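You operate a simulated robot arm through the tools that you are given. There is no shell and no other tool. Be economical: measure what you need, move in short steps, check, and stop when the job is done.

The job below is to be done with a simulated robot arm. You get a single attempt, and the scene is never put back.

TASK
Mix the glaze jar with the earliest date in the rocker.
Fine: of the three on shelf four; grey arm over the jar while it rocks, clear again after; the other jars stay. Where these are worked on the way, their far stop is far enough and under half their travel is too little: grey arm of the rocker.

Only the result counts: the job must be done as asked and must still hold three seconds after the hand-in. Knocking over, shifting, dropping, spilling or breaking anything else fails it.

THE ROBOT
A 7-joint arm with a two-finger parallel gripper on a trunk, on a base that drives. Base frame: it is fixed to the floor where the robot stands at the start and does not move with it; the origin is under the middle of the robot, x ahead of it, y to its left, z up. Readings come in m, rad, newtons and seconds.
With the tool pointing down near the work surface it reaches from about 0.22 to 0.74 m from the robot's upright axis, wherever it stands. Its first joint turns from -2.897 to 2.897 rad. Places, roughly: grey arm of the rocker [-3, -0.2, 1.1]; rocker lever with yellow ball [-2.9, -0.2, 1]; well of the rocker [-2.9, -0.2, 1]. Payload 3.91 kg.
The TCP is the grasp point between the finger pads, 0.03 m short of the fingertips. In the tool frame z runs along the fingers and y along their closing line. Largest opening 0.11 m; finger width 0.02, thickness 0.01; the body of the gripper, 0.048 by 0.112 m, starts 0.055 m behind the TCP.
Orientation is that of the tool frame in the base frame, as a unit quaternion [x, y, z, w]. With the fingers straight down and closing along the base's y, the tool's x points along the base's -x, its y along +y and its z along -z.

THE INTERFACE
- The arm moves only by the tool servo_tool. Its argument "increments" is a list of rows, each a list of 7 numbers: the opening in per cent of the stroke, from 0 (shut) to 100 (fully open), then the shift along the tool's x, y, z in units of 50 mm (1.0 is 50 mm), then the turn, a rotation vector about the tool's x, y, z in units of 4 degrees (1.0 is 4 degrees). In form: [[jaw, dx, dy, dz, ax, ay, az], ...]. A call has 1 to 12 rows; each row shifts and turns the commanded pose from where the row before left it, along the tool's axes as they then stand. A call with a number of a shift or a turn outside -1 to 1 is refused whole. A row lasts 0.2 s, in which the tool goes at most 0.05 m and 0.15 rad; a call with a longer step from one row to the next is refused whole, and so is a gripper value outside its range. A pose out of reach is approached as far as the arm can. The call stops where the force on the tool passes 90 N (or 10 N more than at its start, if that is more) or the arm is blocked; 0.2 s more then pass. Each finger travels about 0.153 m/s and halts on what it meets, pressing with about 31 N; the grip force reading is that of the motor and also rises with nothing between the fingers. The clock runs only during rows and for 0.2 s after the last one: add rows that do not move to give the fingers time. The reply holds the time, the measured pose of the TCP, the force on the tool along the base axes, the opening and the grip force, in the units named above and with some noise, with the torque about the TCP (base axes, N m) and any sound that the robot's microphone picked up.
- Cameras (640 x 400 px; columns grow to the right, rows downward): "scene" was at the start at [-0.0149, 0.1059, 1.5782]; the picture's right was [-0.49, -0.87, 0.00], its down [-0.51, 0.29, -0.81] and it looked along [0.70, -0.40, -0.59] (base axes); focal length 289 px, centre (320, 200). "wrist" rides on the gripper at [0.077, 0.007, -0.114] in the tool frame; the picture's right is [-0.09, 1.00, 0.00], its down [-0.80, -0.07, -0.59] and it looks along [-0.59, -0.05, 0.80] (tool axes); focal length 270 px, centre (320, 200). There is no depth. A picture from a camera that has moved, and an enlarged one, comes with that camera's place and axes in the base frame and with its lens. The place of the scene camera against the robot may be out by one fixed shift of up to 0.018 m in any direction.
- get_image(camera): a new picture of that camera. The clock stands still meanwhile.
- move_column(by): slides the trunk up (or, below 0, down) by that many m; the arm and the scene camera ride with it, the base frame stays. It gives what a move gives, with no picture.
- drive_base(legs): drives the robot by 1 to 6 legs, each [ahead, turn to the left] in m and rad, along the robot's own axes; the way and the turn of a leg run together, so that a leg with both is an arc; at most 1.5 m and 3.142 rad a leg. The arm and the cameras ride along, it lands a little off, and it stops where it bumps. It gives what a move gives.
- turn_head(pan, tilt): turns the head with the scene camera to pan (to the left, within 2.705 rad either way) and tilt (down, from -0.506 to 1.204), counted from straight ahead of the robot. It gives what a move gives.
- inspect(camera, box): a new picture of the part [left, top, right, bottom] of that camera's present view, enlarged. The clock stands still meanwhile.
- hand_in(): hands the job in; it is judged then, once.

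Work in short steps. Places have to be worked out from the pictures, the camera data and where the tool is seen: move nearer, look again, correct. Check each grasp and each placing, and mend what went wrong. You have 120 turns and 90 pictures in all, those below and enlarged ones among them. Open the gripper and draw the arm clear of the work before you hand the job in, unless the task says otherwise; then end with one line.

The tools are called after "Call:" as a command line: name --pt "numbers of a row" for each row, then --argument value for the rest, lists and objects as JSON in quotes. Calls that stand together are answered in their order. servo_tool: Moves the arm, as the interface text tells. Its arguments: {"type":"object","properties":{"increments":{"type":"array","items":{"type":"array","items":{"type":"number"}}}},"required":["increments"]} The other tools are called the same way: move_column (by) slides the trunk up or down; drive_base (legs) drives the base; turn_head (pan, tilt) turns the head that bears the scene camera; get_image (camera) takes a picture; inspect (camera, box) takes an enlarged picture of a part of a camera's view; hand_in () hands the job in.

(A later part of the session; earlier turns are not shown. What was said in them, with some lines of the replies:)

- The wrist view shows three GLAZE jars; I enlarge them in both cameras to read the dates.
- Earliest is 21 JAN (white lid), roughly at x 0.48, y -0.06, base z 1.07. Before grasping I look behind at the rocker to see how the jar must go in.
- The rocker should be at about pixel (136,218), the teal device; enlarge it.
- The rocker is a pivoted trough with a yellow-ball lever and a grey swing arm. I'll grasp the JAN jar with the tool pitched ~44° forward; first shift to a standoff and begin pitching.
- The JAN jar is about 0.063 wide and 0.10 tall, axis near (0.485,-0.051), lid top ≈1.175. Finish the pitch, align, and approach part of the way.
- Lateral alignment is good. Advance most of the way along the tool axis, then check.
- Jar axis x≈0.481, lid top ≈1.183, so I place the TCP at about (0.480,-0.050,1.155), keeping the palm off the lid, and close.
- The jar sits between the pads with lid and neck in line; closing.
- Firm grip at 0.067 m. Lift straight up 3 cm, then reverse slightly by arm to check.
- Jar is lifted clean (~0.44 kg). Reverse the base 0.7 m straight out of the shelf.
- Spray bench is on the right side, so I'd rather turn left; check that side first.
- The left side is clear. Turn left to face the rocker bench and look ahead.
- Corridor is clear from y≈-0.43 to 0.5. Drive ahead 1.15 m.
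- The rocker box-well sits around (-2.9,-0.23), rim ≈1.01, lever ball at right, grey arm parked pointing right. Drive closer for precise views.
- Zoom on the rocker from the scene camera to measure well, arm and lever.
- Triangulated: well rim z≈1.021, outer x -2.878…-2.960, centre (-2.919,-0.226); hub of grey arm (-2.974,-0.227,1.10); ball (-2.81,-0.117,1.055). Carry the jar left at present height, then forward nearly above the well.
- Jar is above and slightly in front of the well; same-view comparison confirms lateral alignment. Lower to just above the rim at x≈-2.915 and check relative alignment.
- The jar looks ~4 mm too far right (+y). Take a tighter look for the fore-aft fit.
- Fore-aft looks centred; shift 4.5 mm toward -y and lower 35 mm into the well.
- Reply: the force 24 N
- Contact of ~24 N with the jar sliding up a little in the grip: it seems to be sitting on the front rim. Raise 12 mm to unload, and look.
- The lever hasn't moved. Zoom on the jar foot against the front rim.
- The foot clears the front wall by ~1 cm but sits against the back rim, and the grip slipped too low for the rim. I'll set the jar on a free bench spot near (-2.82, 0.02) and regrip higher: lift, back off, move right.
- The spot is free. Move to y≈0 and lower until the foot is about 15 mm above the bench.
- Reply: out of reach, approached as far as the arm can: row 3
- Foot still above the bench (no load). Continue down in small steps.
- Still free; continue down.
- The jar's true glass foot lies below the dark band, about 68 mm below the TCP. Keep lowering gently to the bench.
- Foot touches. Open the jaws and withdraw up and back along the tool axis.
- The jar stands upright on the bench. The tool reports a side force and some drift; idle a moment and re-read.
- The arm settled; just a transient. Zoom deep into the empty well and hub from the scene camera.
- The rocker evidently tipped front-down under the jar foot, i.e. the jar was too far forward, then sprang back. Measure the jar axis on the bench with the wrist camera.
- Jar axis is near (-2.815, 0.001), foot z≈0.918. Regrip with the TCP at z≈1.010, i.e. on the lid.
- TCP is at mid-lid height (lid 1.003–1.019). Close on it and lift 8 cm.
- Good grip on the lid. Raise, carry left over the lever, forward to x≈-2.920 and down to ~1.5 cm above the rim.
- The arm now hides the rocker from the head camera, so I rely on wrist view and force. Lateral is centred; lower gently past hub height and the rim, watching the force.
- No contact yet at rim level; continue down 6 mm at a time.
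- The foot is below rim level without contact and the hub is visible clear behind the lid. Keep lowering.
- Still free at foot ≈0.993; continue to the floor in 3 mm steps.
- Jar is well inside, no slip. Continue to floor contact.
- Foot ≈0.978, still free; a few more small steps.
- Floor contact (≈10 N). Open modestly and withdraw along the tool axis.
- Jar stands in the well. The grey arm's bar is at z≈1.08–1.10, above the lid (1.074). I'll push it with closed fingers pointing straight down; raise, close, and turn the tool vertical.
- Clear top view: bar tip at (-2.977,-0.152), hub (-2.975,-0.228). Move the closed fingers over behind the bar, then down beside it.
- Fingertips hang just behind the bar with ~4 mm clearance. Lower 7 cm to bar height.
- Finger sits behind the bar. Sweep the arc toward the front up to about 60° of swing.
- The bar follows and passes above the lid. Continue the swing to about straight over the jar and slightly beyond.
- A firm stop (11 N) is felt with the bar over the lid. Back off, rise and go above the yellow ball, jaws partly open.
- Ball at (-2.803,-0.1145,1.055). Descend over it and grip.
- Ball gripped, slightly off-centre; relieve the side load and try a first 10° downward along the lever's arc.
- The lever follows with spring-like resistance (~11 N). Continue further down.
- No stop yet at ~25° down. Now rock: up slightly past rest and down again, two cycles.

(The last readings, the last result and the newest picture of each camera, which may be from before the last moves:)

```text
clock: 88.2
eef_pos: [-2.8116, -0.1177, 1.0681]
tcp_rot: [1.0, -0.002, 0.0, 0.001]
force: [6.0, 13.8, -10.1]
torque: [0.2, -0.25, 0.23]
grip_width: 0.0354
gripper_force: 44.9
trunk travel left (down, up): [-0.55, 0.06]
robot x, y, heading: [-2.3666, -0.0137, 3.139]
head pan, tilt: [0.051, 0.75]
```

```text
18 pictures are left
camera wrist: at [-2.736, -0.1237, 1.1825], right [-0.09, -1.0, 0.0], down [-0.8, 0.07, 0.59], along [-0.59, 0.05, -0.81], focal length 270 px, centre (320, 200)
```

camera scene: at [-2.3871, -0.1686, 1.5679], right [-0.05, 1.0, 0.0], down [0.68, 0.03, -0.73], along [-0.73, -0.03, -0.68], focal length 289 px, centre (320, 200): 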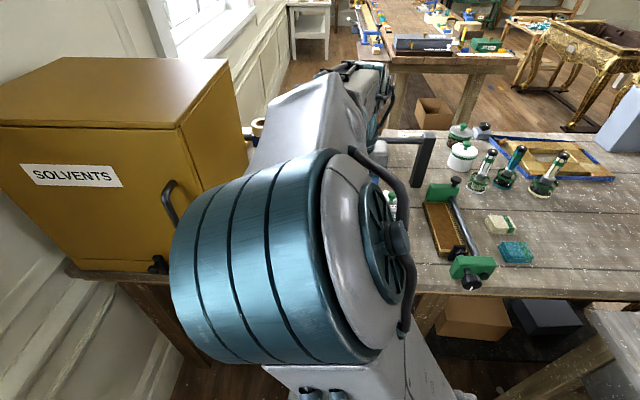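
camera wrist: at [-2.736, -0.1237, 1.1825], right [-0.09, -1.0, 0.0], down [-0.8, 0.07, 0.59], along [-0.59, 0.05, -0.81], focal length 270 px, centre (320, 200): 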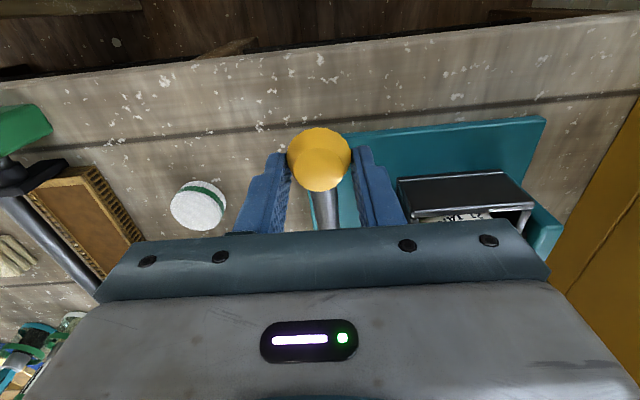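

Lever moves both ways. Next stroke goes deeper, to find the lower stop.

Call:
servo_tool --pt "25 0.18 0 0.394 0 0 0" --pt "25 0.11 0 0.418 0 0 0" --pt "25 0.036 0 0.434 0 0 0" --pt "25 -0.02 0 0.216 0 0 0" --pt "25 -0.02 0 0.216 0 0 0" --pt "25 0 0 0 0 0 0"

Call:
get_image --camera "wrist"

```text
clock: 89.6
eef_pos: [-2.7989, -0.1178, 0.9846]
tcp_rot: [1.0, -0.002, -0.001, 0.001]
force: [-19.5, 11.1, 36.0]
torque: [0.24, 0.3, 0.01]
grip_width: 0.0355
gripper_force: 44.9
trunk travel left (down, up): [-0.55, 0.06]
robot x, y, heading: [-2.3653, -0.0121, 3.145]
head pan, tilt: [0.051, 0.75]
```

```text
17 pictures are left
camera wrist: at [-2.7222, -0.1237, 1.1003], right [-0.09, -1.0, 0.0], down [-0.8, 0.08, 0.6], along [-0.59, 0.05, -0.8], focal length 270 px, centre (320, 200)
```

wrist: 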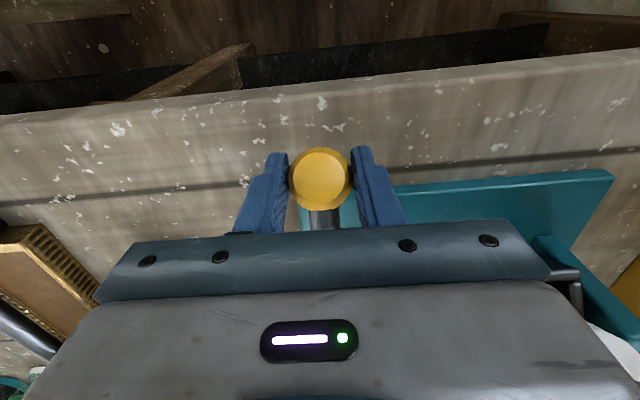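

A stop is felt (36 N) about 32° below rest. Now go up and probe carefully beyond rest.

Call:
servo_tool --pt "25 0.02 0 -0.216 0 0 0" --pt "25 0.02 0 -0.216 0 0 0" --pt "25 -0.036 0 -0.434 0 0 0" --pt "25 -0.11 0 -0.418 0 0 0" --pt "25 -0.18 0 -0.394 0 0 0" --pt "25 -0.115 0 -0.185 0 0 0" --pt "25 -0.13 0 -0.175 0 0 0" --pt "25 0 0 0 0 0 0"

Call:
get_image --camera "wrist"

```text
clock: 91.4
eef_pos: [-2.8244, -0.1203, 1.0875]
tcp_rot: [1.0, -0.002, 0.0, 0.001]
force: [-0.7, -0.1, -0.6]
torque: [-0.03, 0.02, 0.01]
grip_width: 0.0274
gripper_force: 0.0
trunk travel left (down, up): [-0.55, 0.06]
robot x, y, heading: [-2.3659, -0.0147, 3.137]
head pan, tilt: [0.051, 0.75]
```

```text
16 pictures are left
camera wrist: at [-2.7478, -0.1263, 1.2021], right [-0.09, -1.0, 0.0], down [-0.8, 0.07, 0.59], along [-0.59, 0.05, -0.8], focal length 270 px, centre (320, 200)
```

wrist: 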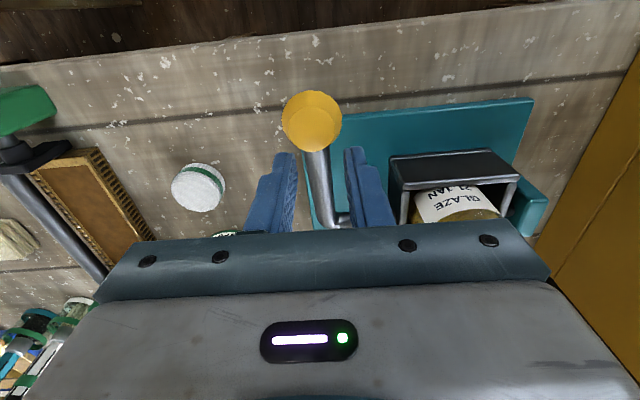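

The ball slipped from the grip near the upper end and the lever returned to rest; the jar sits upright. Regrip the ball at rest.

Call:
servo_tool --pt "60 0 0 0 0 0 0" --pt "60 0 0 0 0 0 0" --pt "60 0.43 -0.02 0 0 0 0" --pt "60 0 0 0.63 0 0 0" --pt "60 0 0 0 0 0 0" --pt "25 0 0 0 0 0 0" --pt "25 0 0 0 0 0 0" --pt "25 0 0 0 0 0 0"

Call:
get_image --camera "wrist"

```text
clock: 93.2
eef_pos: [-2.8006, -0.1171, 1.0549]
tcp_rot: [1.0, -0.002, 0.0, 0.0]
force: [4.1, 2.8, 0.8]
torque: [0.22, -0.06, 0.05]
grip_width: 0.0356
gripper_force: 45.3
trunk travel left (down, up): [-0.55, 0.06]
robot x, y, heading: [-2.3603, -0.0133, 3.138]
head pan, tilt: [0.051, 0.75]
```

```text
15 pictures are left
camera wrist: at [-2.7246, -0.1239, 1.17], right [-0.09, -1.0, 0.0], down [-0.8, 0.07, 0.59], along [-0.59, 0.06, -0.8], focal length 270 px, centre (320, 200)
```

wrist: 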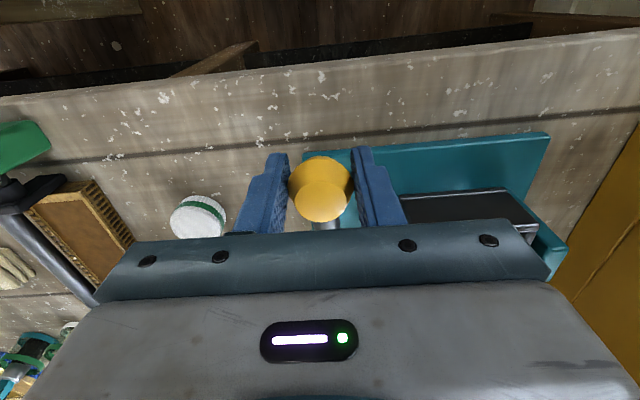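

Ball held at rest. Rock two full strokes down near the stop and back.

Call:
servo_tool --pt "25 0.146 0 0.408 0 0 0" --pt "25 0.074 0 0.428 0 0 0" --pt "25 -0.002 0 0.434 0 0 0" --pt "25 0.002 0 -0.434 0 0 0" --pt "25 -0.074 0 -0.428 0 0 0" --pt "25 -0.146 0 -0.408 0 0 0" --pt "25 0.146 0 0.408 0 0 0" --pt "25 0.074 0 0.428 0 0 0" --pt "25 -0.002 0 0.434 0 0 0" --pt "25 0 0 0 0 0 0"

Call:
servo_tool --pt "25 0.002 0 -0.434 0 0 0" --pt "25 -0.074 0 -0.428 0 0 0" --pt "25 -0.146 0 -0.408 0 0 0" --pt "25 -0.09 0 -0.2 0 0 0" --pt "25 0 0 0 0 0 0"

Call:
get_image --camera "wrist"

```text
clock: 95.4
eef_pos: [-2.7906, -0.117, 0.9933]
tcp_rot: [1.0, -0.001, -0.001, 0.0]
force: [-12.2, 1.4, 12.4]
torque: [0.02, 1.3, 0.02]
grip_width: 0.0353
gripper_force: 45.5
trunk travel left (down, up): [-0.55, 0.06]
robot x, y, heading: [-2.3666, -0.0112, 3.131]
head pan, tilt: [0.051, 0.75]
```

```text
clock: 96.6
eef_pos: [-2.8057, -0.1163, 1.065]
tcp_rot: [1.0, -0.002, -0.001, 0.0]
force: [3.3, -0.6, -2.0]
torque: [-0.17, 0.79, 0.41]
grip_width: 0.0356
gripper_force: 45.0
trunk travel left (down, up): [-0.55, 0.06]
robot x, y, heading: [-2.3652, -0.016, 3.135]
head pan, tilt: [0.051, 0.75]
```

```text
14 pictures are left
camera wrist: at [-2.7299, -0.1236, 1.1806], right [-0.09, -1.0, 0.0], down [-0.8, 0.07, 0.6], along [-0.59, 0.05, -0.8], focal length 270 px, centre (320, 200)
```

wrist: 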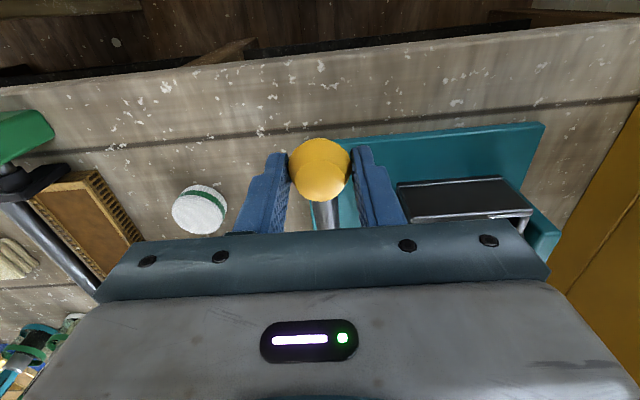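

Strokes work. Probe a further 5° upward to learn where the upper limit is.

Call:
servo_tool --pt "25 -0.12 0 -0.18 0 0 0" --pt "25 0 0 0 0 0 0"

Call:
servo_tool --pt "25 -0.065 0 -0.09 0 0 0" --pt "25 0 0 0 0 0 0"

Call:
get_image --camera "wrist"

```text
clock: 97.2
eef_pos: [-2.8095, -0.1171, 1.0715]
tcp_rot: [1.0, -0.002, 0.003, 0.0]
force: [18.2, 3.6, -37.3]
torque: [0.04, -0.34, 0.03]
grip_width: 0.0358
gripper_force: 45.2
trunk travel left (down, up): [-0.55, 0.06]
robot x, y, heading: [-2.3674, -0.0116, 3.138]
head pan, tilt: [0.051, 0.75]
```

```text
clock: 97.8
eef_pos: [-2.8156, -0.1166, 1.0787]
tcp_rot: [1.0, -0.003, -0.001, 0.0]
force: [5.4, 3.3, -6.2]
torque: [-0.04, 0.61, -0.07]
grip_width: 0.0354
gripper_force: 45.3
trunk travel left (down, up): [-0.55, 0.06]
robot x, y, heading: [-2.3645, -0.0091, 3.133]
head pan, tilt: [0.051, 0.75]
```

```text
13 pictures are left
camera wrist: at [-2.739, -0.1238, 1.1934], right [-0.09, -1.0, 0.0], down [-0.8, 0.08, 0.6], along [-0.59, 0.06, -0.8], focal length 270 px, centre (320, 200)
```

wrist: 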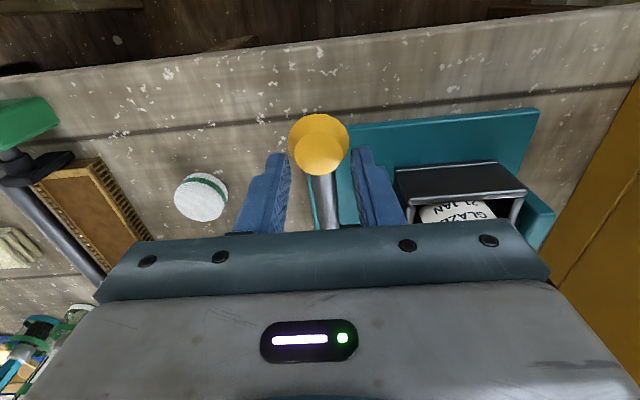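

Upper stop is ~6° above rest. Do two more complete cycles between near-stops.

Call:
servo_tool --pt "25 0.185 0 0.27 0 0 0" --pt "25 0.18 0 0.394 0 0 0" --pt "25 0.11 0 0.418 0 0 0" --pt "25 0.036 0 0.434 0 0 0" --pt "25 0 0 0.11 0 0 0" --pt "25 0 0 -0.11 0 0 0" --pt "25 -0.036 0 -0.434 0 0 0" --pt "25 -0.11 0 -0.418 0 0 0" --pt "25 -0.18 0 -0.394 0 0 0" --pt "25 0 0 0 0 0 0"

Call:
servo_tool --pt "25 0.18 0 0.394 0 0 0" --pt "25 0.11 0 0.418 0 0 0" --pt "25 0.036 0 0.434 0 0 0" --pt "25 0 0 0.11 0 0 0" --pt "25 0 0 0 0 0 0"

Call:
servo_tool --pt "25 0 0 -0.11 0 0 0" --pt "25 -0.036 0 -0.434 0 0 0" --pt "25 -0.11 0 -0.418 0 0 0" --pt "25 -0.09 0 -0.197 0 0 0" --pt "25 0 0 0 0 0 0"

Call:
get_image --camera "wrist"

```text
clock: 100.0
eef_pos: [-2.8009, -0.1167, 1.0663]
tcp_rot: [1.0, -0.002, 0.002, 0.0]
force: [35.0, -2.4, 6.4]
torque: [0.05, -1.53, 0.05]
grip_width: 0.0355
gripper_force: 45.6
trunk travel left (down, up): [-0.55, 0.06]
robot x, y, heading: [-2.3673, -0.0089, 3.141]
head pan, tilt: [0.051, 0.75]
```

```text
clock: 101.2
eef_pos: [-2.7907, -0.1174, 0.9949]
tcp_rot: [1.0, -0.001, 0.002, -0.001]
force: [-8.7, 2.0, -1.1]
torque: [0.24, -0.32, 0.05]
grip_width: 0.0354
gripper_force: 44.4
trunk travel left (down, up): [-0.55, 0.06]
robot x, y, heading: [-2.3665, -0.0123, 3.134]
head pan, tilt: [0.051, 0.75]
```

```text
clock: 102.4
eef_pos: [-2.8023, -0.117, 1.0558]
tcp_rot: [1.0, -0.001, -0.002, 0.001]
force: [8.8, -3.2, 8.4]
torque: [-0.39, 0.49, 0.15]
grip_width: 0.0357
gripper_force: 45.0
trunk travel left (down, up): [-0.55, 0.06]
robot x, y, heading: [-2.3646, -0.0128, 3.142]
head pan, tilt: [0.051, 0.75]
```

```text
12 pictures are left
camera wrist: at [-2.7251, -0.1236, 1.1701], right [-0.09, -1.0, 0.0], down [-0.8, 0.07, 0.6], along [-0.59, 0.05, -0.8], focal length 270 px, centre (320, 200)
```

wrist: 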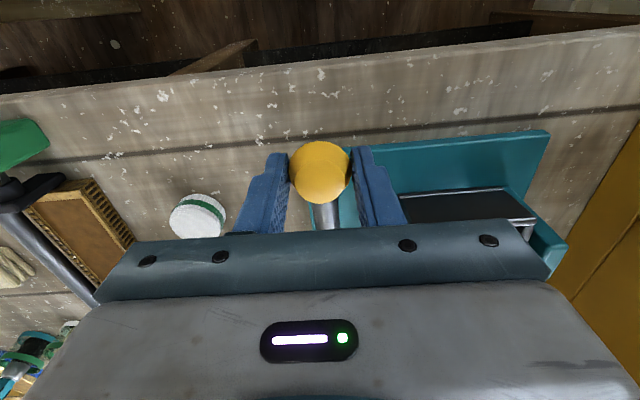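

Lever back at rest after about six strokes. Release, rise and move to view the jar and grey arm.

Call:
servo_tool --pt "60 0 0 0 0 0 0" --pt "60 0 0 0 0 0 0" --pt "60 0 0 -0.7 0 0 0" --pt "60 0 0 -0.8 0 0 0" --pt "30 0 0 -0.8 0 0 0" --pt "0 0 0 -0.8 0 0 0" --pt "0 0 0.7 0 0 0 0" --pt "0 0 0.7 0 0 0 0" --pt "0 0 0 0 0 0 0"

Call:
get_image --camera "wrist"

```text
clock: 104.4
eef_pos: [-2.8007, -0.1878, 1.2088]
tcp_rot: [1.0, -0.002, 0.0, 0.0]
force: [0.8, 0.4, -1.1]
torque: [0.0, 0.02, 0.02]
grip_width: 0.0
gripper_force: 31.2
trunk travel left (down, up): [-0.55, 0.06]
robot x, y, heading: [-2.3665, -0.0112, 3.139]
head pan, tilt: [0.051, 0.75]
```

```text
11 pictures are left
camera wrist: at [-2.7245, -0.1944, 1.3229], right [-0.09, -1.0, 0.0], down [-0.8, 0.07, 0.59], along [-0.59, 0.06, -0.8], focal length 270 px, centre (320, 200)
```

wrist: 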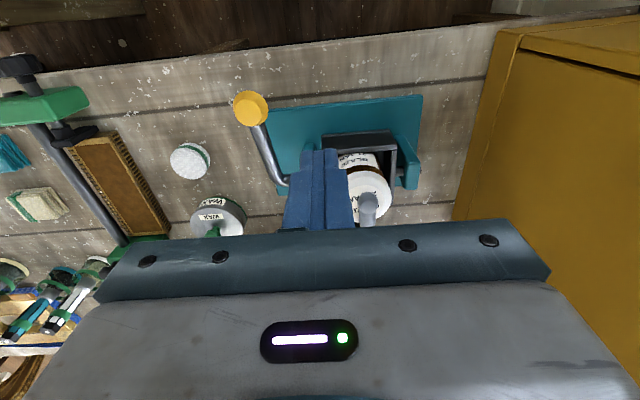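

Jar is upright with the bar over it. Move the closed fingers to the bar's left side and lower to bar height.

Call:
servo_tool --pt "0 -0.776 0.535 0 0 0 0" --pt "0 -0.776 0.535 0 0 0 0" --pt "0 -0.776 0.535 0 0 0 0" --pt "0 0 0 0.6 0 0 0" --pt "0 0 0 0 0 0 0"

Call:
get_image --camera "wrist"

```text
clock: 105.6
eef_pos: [-2.9172, -0.2697, 1.1795]
tcp_rot: [1.0, -0.002, 0.001, 0.0]
force: [-0.8, 0.6, 0.5]
torque: [-0.03, -0.02, -0.01]
grip_width: 0.0002
gripper_force: 31.1
trunk travel left (down, up): [-0.55, 0.06]
robot x, y, heading: [-2.3641, -0.0093, 3.138]
head pan, tilt: [0.051, 0.75]
```

```text
10 pictures are left
camera wrist: at [-2.8413, -0.2754, 1.294], right [-0.09, -1.0, 0.0], down [-0.8, 0.07, 0.59], along [-0.59, 0.05, -0.8], focal length 270 px, centre (320, 200)
```

wrist: 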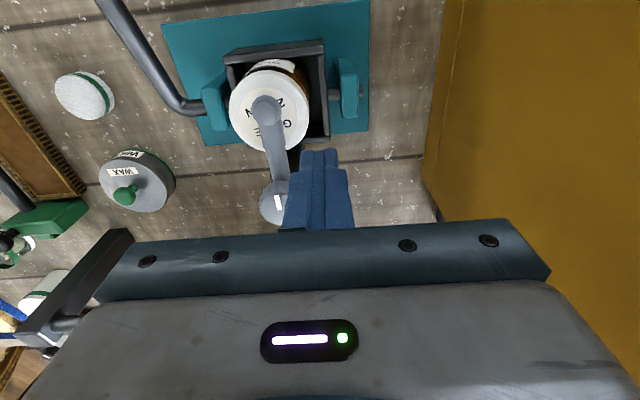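

Position is right. Lower to bar height and sweep the bar back toward its parked direction.

Call:
servo_tool --pt "0 0 0 0.64 0 0 0" --pt "0 0 0 0.64 0 0 0" --pt "0 0.04 -0.43 0 0 0 0" --pt "0 0.064 -0.324 0 0 0 0" --pt "0 -0.024 -0.33 0 0 0 0" --pt "0 -0.11 -0.312 0 0 0 0" --pt "0 -0.184 -0.274 0 0 0 0" --pt "0 -0.25 -0.216 0 0 0 0" --pt "0 0 0 0 0 0 0"

Call:
get_image --camera "wrist"

```text
clock: 107.6
eef_pos: [-2.9413, -0.1716, 1.1158]
tcp_rot: [1.0, -0.001, 0.0, 0.001]
force: [0.2, -0.1, 0.2]
torque: [-0.02, -0.02, 0.0]
grip_width: 0.0
gripper_force: 31.3
trunk travel left (down, up): [-0.55, 0.06]
robot x, y, heading: [-2.366, -0.0147, 3.136]
head pan, tilt: [0.051, 0.75]
```

```text
9 pictures are left
camera wrist: at [-2.8654, -0.1792, 1.2297], right [-0.09, -1.0, 0.0], down [-0.8, 0.07, 0.59], along [-0.59, 0.05, -0.8], focal length 270 px, centre (320, 200)
```

wrist: 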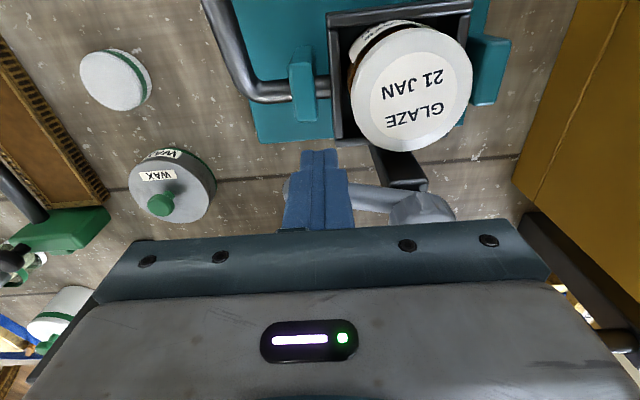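

The bar is swung clear, with a little left to go. Push the last bit to its original stop.

Call:
servo_tool --pt "0 -0.296 -0.144 0 0 0 0" --pt "0 -0.12 -0.03 0 0 0 0" --pt "0 -0.06 0 0 0 0 0" --pt "0 0 0 0 0 0 0"

```text
clock: 108.6
eef_pos: [-2.9604, -0.1639, 1.1151]
tcp_rot: [1.0, -0.003, 0.003, 0.0]
force: [30.1, 5.3, -12.9]
torque: [0.22, -0.97, -0.01]
grip_width: 0.0
gripper_force: 30.3
trunk travel left (down, up): [-0.55, 0.06]
robot x, y, heading: [-2.3627, -0.0129, 3.137]
head pan, tilt: [0.051, 0.75]
```

Its stop is felt (30 N). Back off toward me, rise clear and look.

Call:
servo_tool --pt "0 0.3 0 0 0 0 0" --pt "0 0 0 -0.9 0 0 0" --pt "0 0 0 -0.9 0 0 0" --pt "0 0.9 0 0 0 0 0" --pt "0 0.9 0 -0.2 0 0 0" --pt "0 0 0 0 0 0 0"

Call:
get_image --camera "wrist"

```text
clock: 110.0
eef_pos: [-2.8611, -0.1646, 1.2144]
tcp_rot: [1.0, -0.002, 0.001, -0.001]
force: [-0.4, -0.7, 0.2]
torque: [-0.03, 0.03, 0.0]
grip_width: 0.0
gripper_force: 30.7
trunk travel left (down, up): [-0.55, 0.06]
robot x, y, heading: [-2.3618, -0.0133, 3.138]
head pan, tilt: [0.051, 0.75]
```

```text
8 pictures are left
camera wrist: at [-2.7842, -0.1716, 1.3295], right [-0.09, -1.0, 0.0], down [-0.8, 0.07, 0.59], along [-0.59, 0.06, -0.8], focal length 270 px, centre (320, 200)
```

wrist: 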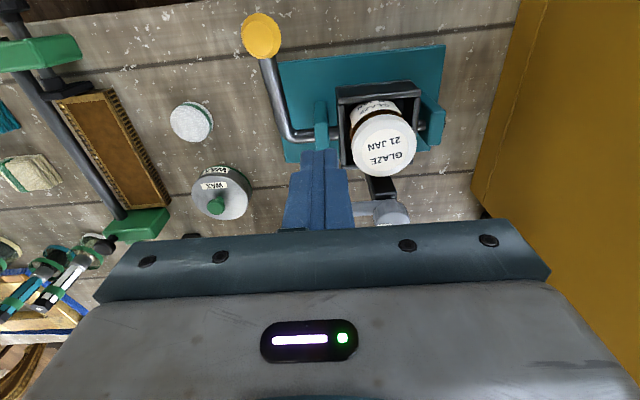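

Jar sits in the rocker, bar parked, lever at rest. Open the gripper, back the robot away, and take a last look.

Call:
servo_tool --pt "60 0 0 -0.6 0 0 0" --pt "100 0 0 0 0 0 0" --pt "100 0 0 0 0 0 0"

Call:
drive_base --legs '[[-0.35, 0]]'

Call:
inspect --camera "scene" --box '[230, 90, 470, 240]'

Call:
get_image --camera "wrist"

```text
clock: 110.8
eef_pos: [-2.8598, -0.1641, 1.2458]
tcp_rot: [1.0, -0.003, 0.0, 0.0]
force: [-0.9, -0.3, 0.1]
torque: [-0.01, 0.03, 0.03]
grip_width: 0.1099
gripper_force: 0.1
trunk travel left (down, up): [-0.55, 0.06]
robot x, y, heading: [-2.3653, -0.0107, 3.141]
head pan, tilt: [0.051, 0.75]
```

```text
clock: 113.0
eef_pos: [-2.5078, -0.1651, 1.2453]
tcp_rot: [1.0, -0.003, 0.001, 0.0]
force: [-0.5, -0.2, 1.3]
torque: [-0.04, 0.03, 0.02]
grip_width: 0.11
gripper_force: 0.0
trunk travel left (down, up): [-0.55, 0.06]
robot x, y, heading: [-2.0114, -0.0161, 3.131]
head pan, tilt: [0.051, 0.75]
```

```text
2.67 times, centred on (350, 165) of scene
camera zoom: at [-2.0346, -0.172, 1.568], right [-0.04, 1.0, 0.0], down [0.68, 0.03, -0.73], along [-0.73, -0.03, -0.68], focal length 770 px, centre (240, 293)
```

zoom: 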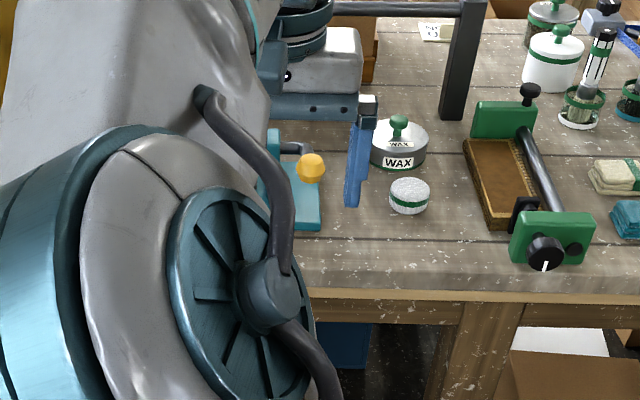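

```text
6 pictures are left
camera wrist: at [-2.4312, -0.1724, 1.3605], right [-0.1, -1.0, 0.0], down [-0.8, 0.08, 0.59], along [-0.59, 0.06, -0.8], focal length 270 px, centre (320, 200)
```

wrist: 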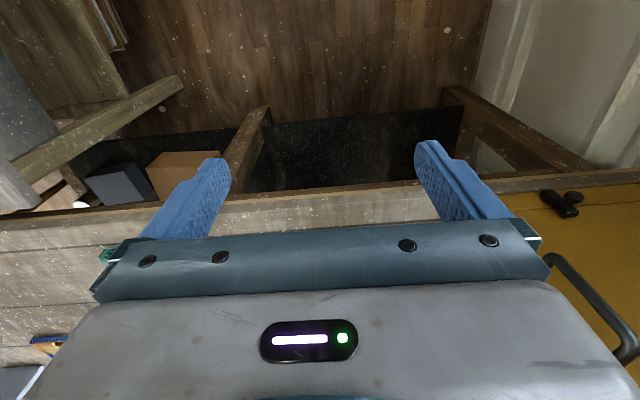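

The robot is clear, the jar is in the rocker with the arm parked, and nothing else was disturbed. Hand in.

Call:
hand_in

```text
The job is handed in.
```

I put the 21 JAN glaze jar, the earliest of the three, in the rocker and rocked it about six strokes with the grey arm over it. The arm is swung back to its stop, the jar is still in the well, and the robot is backed clear. No sound or signal confirmed the mixing, so the stroke count is my own judgement, and the hand-in gave no verdict.
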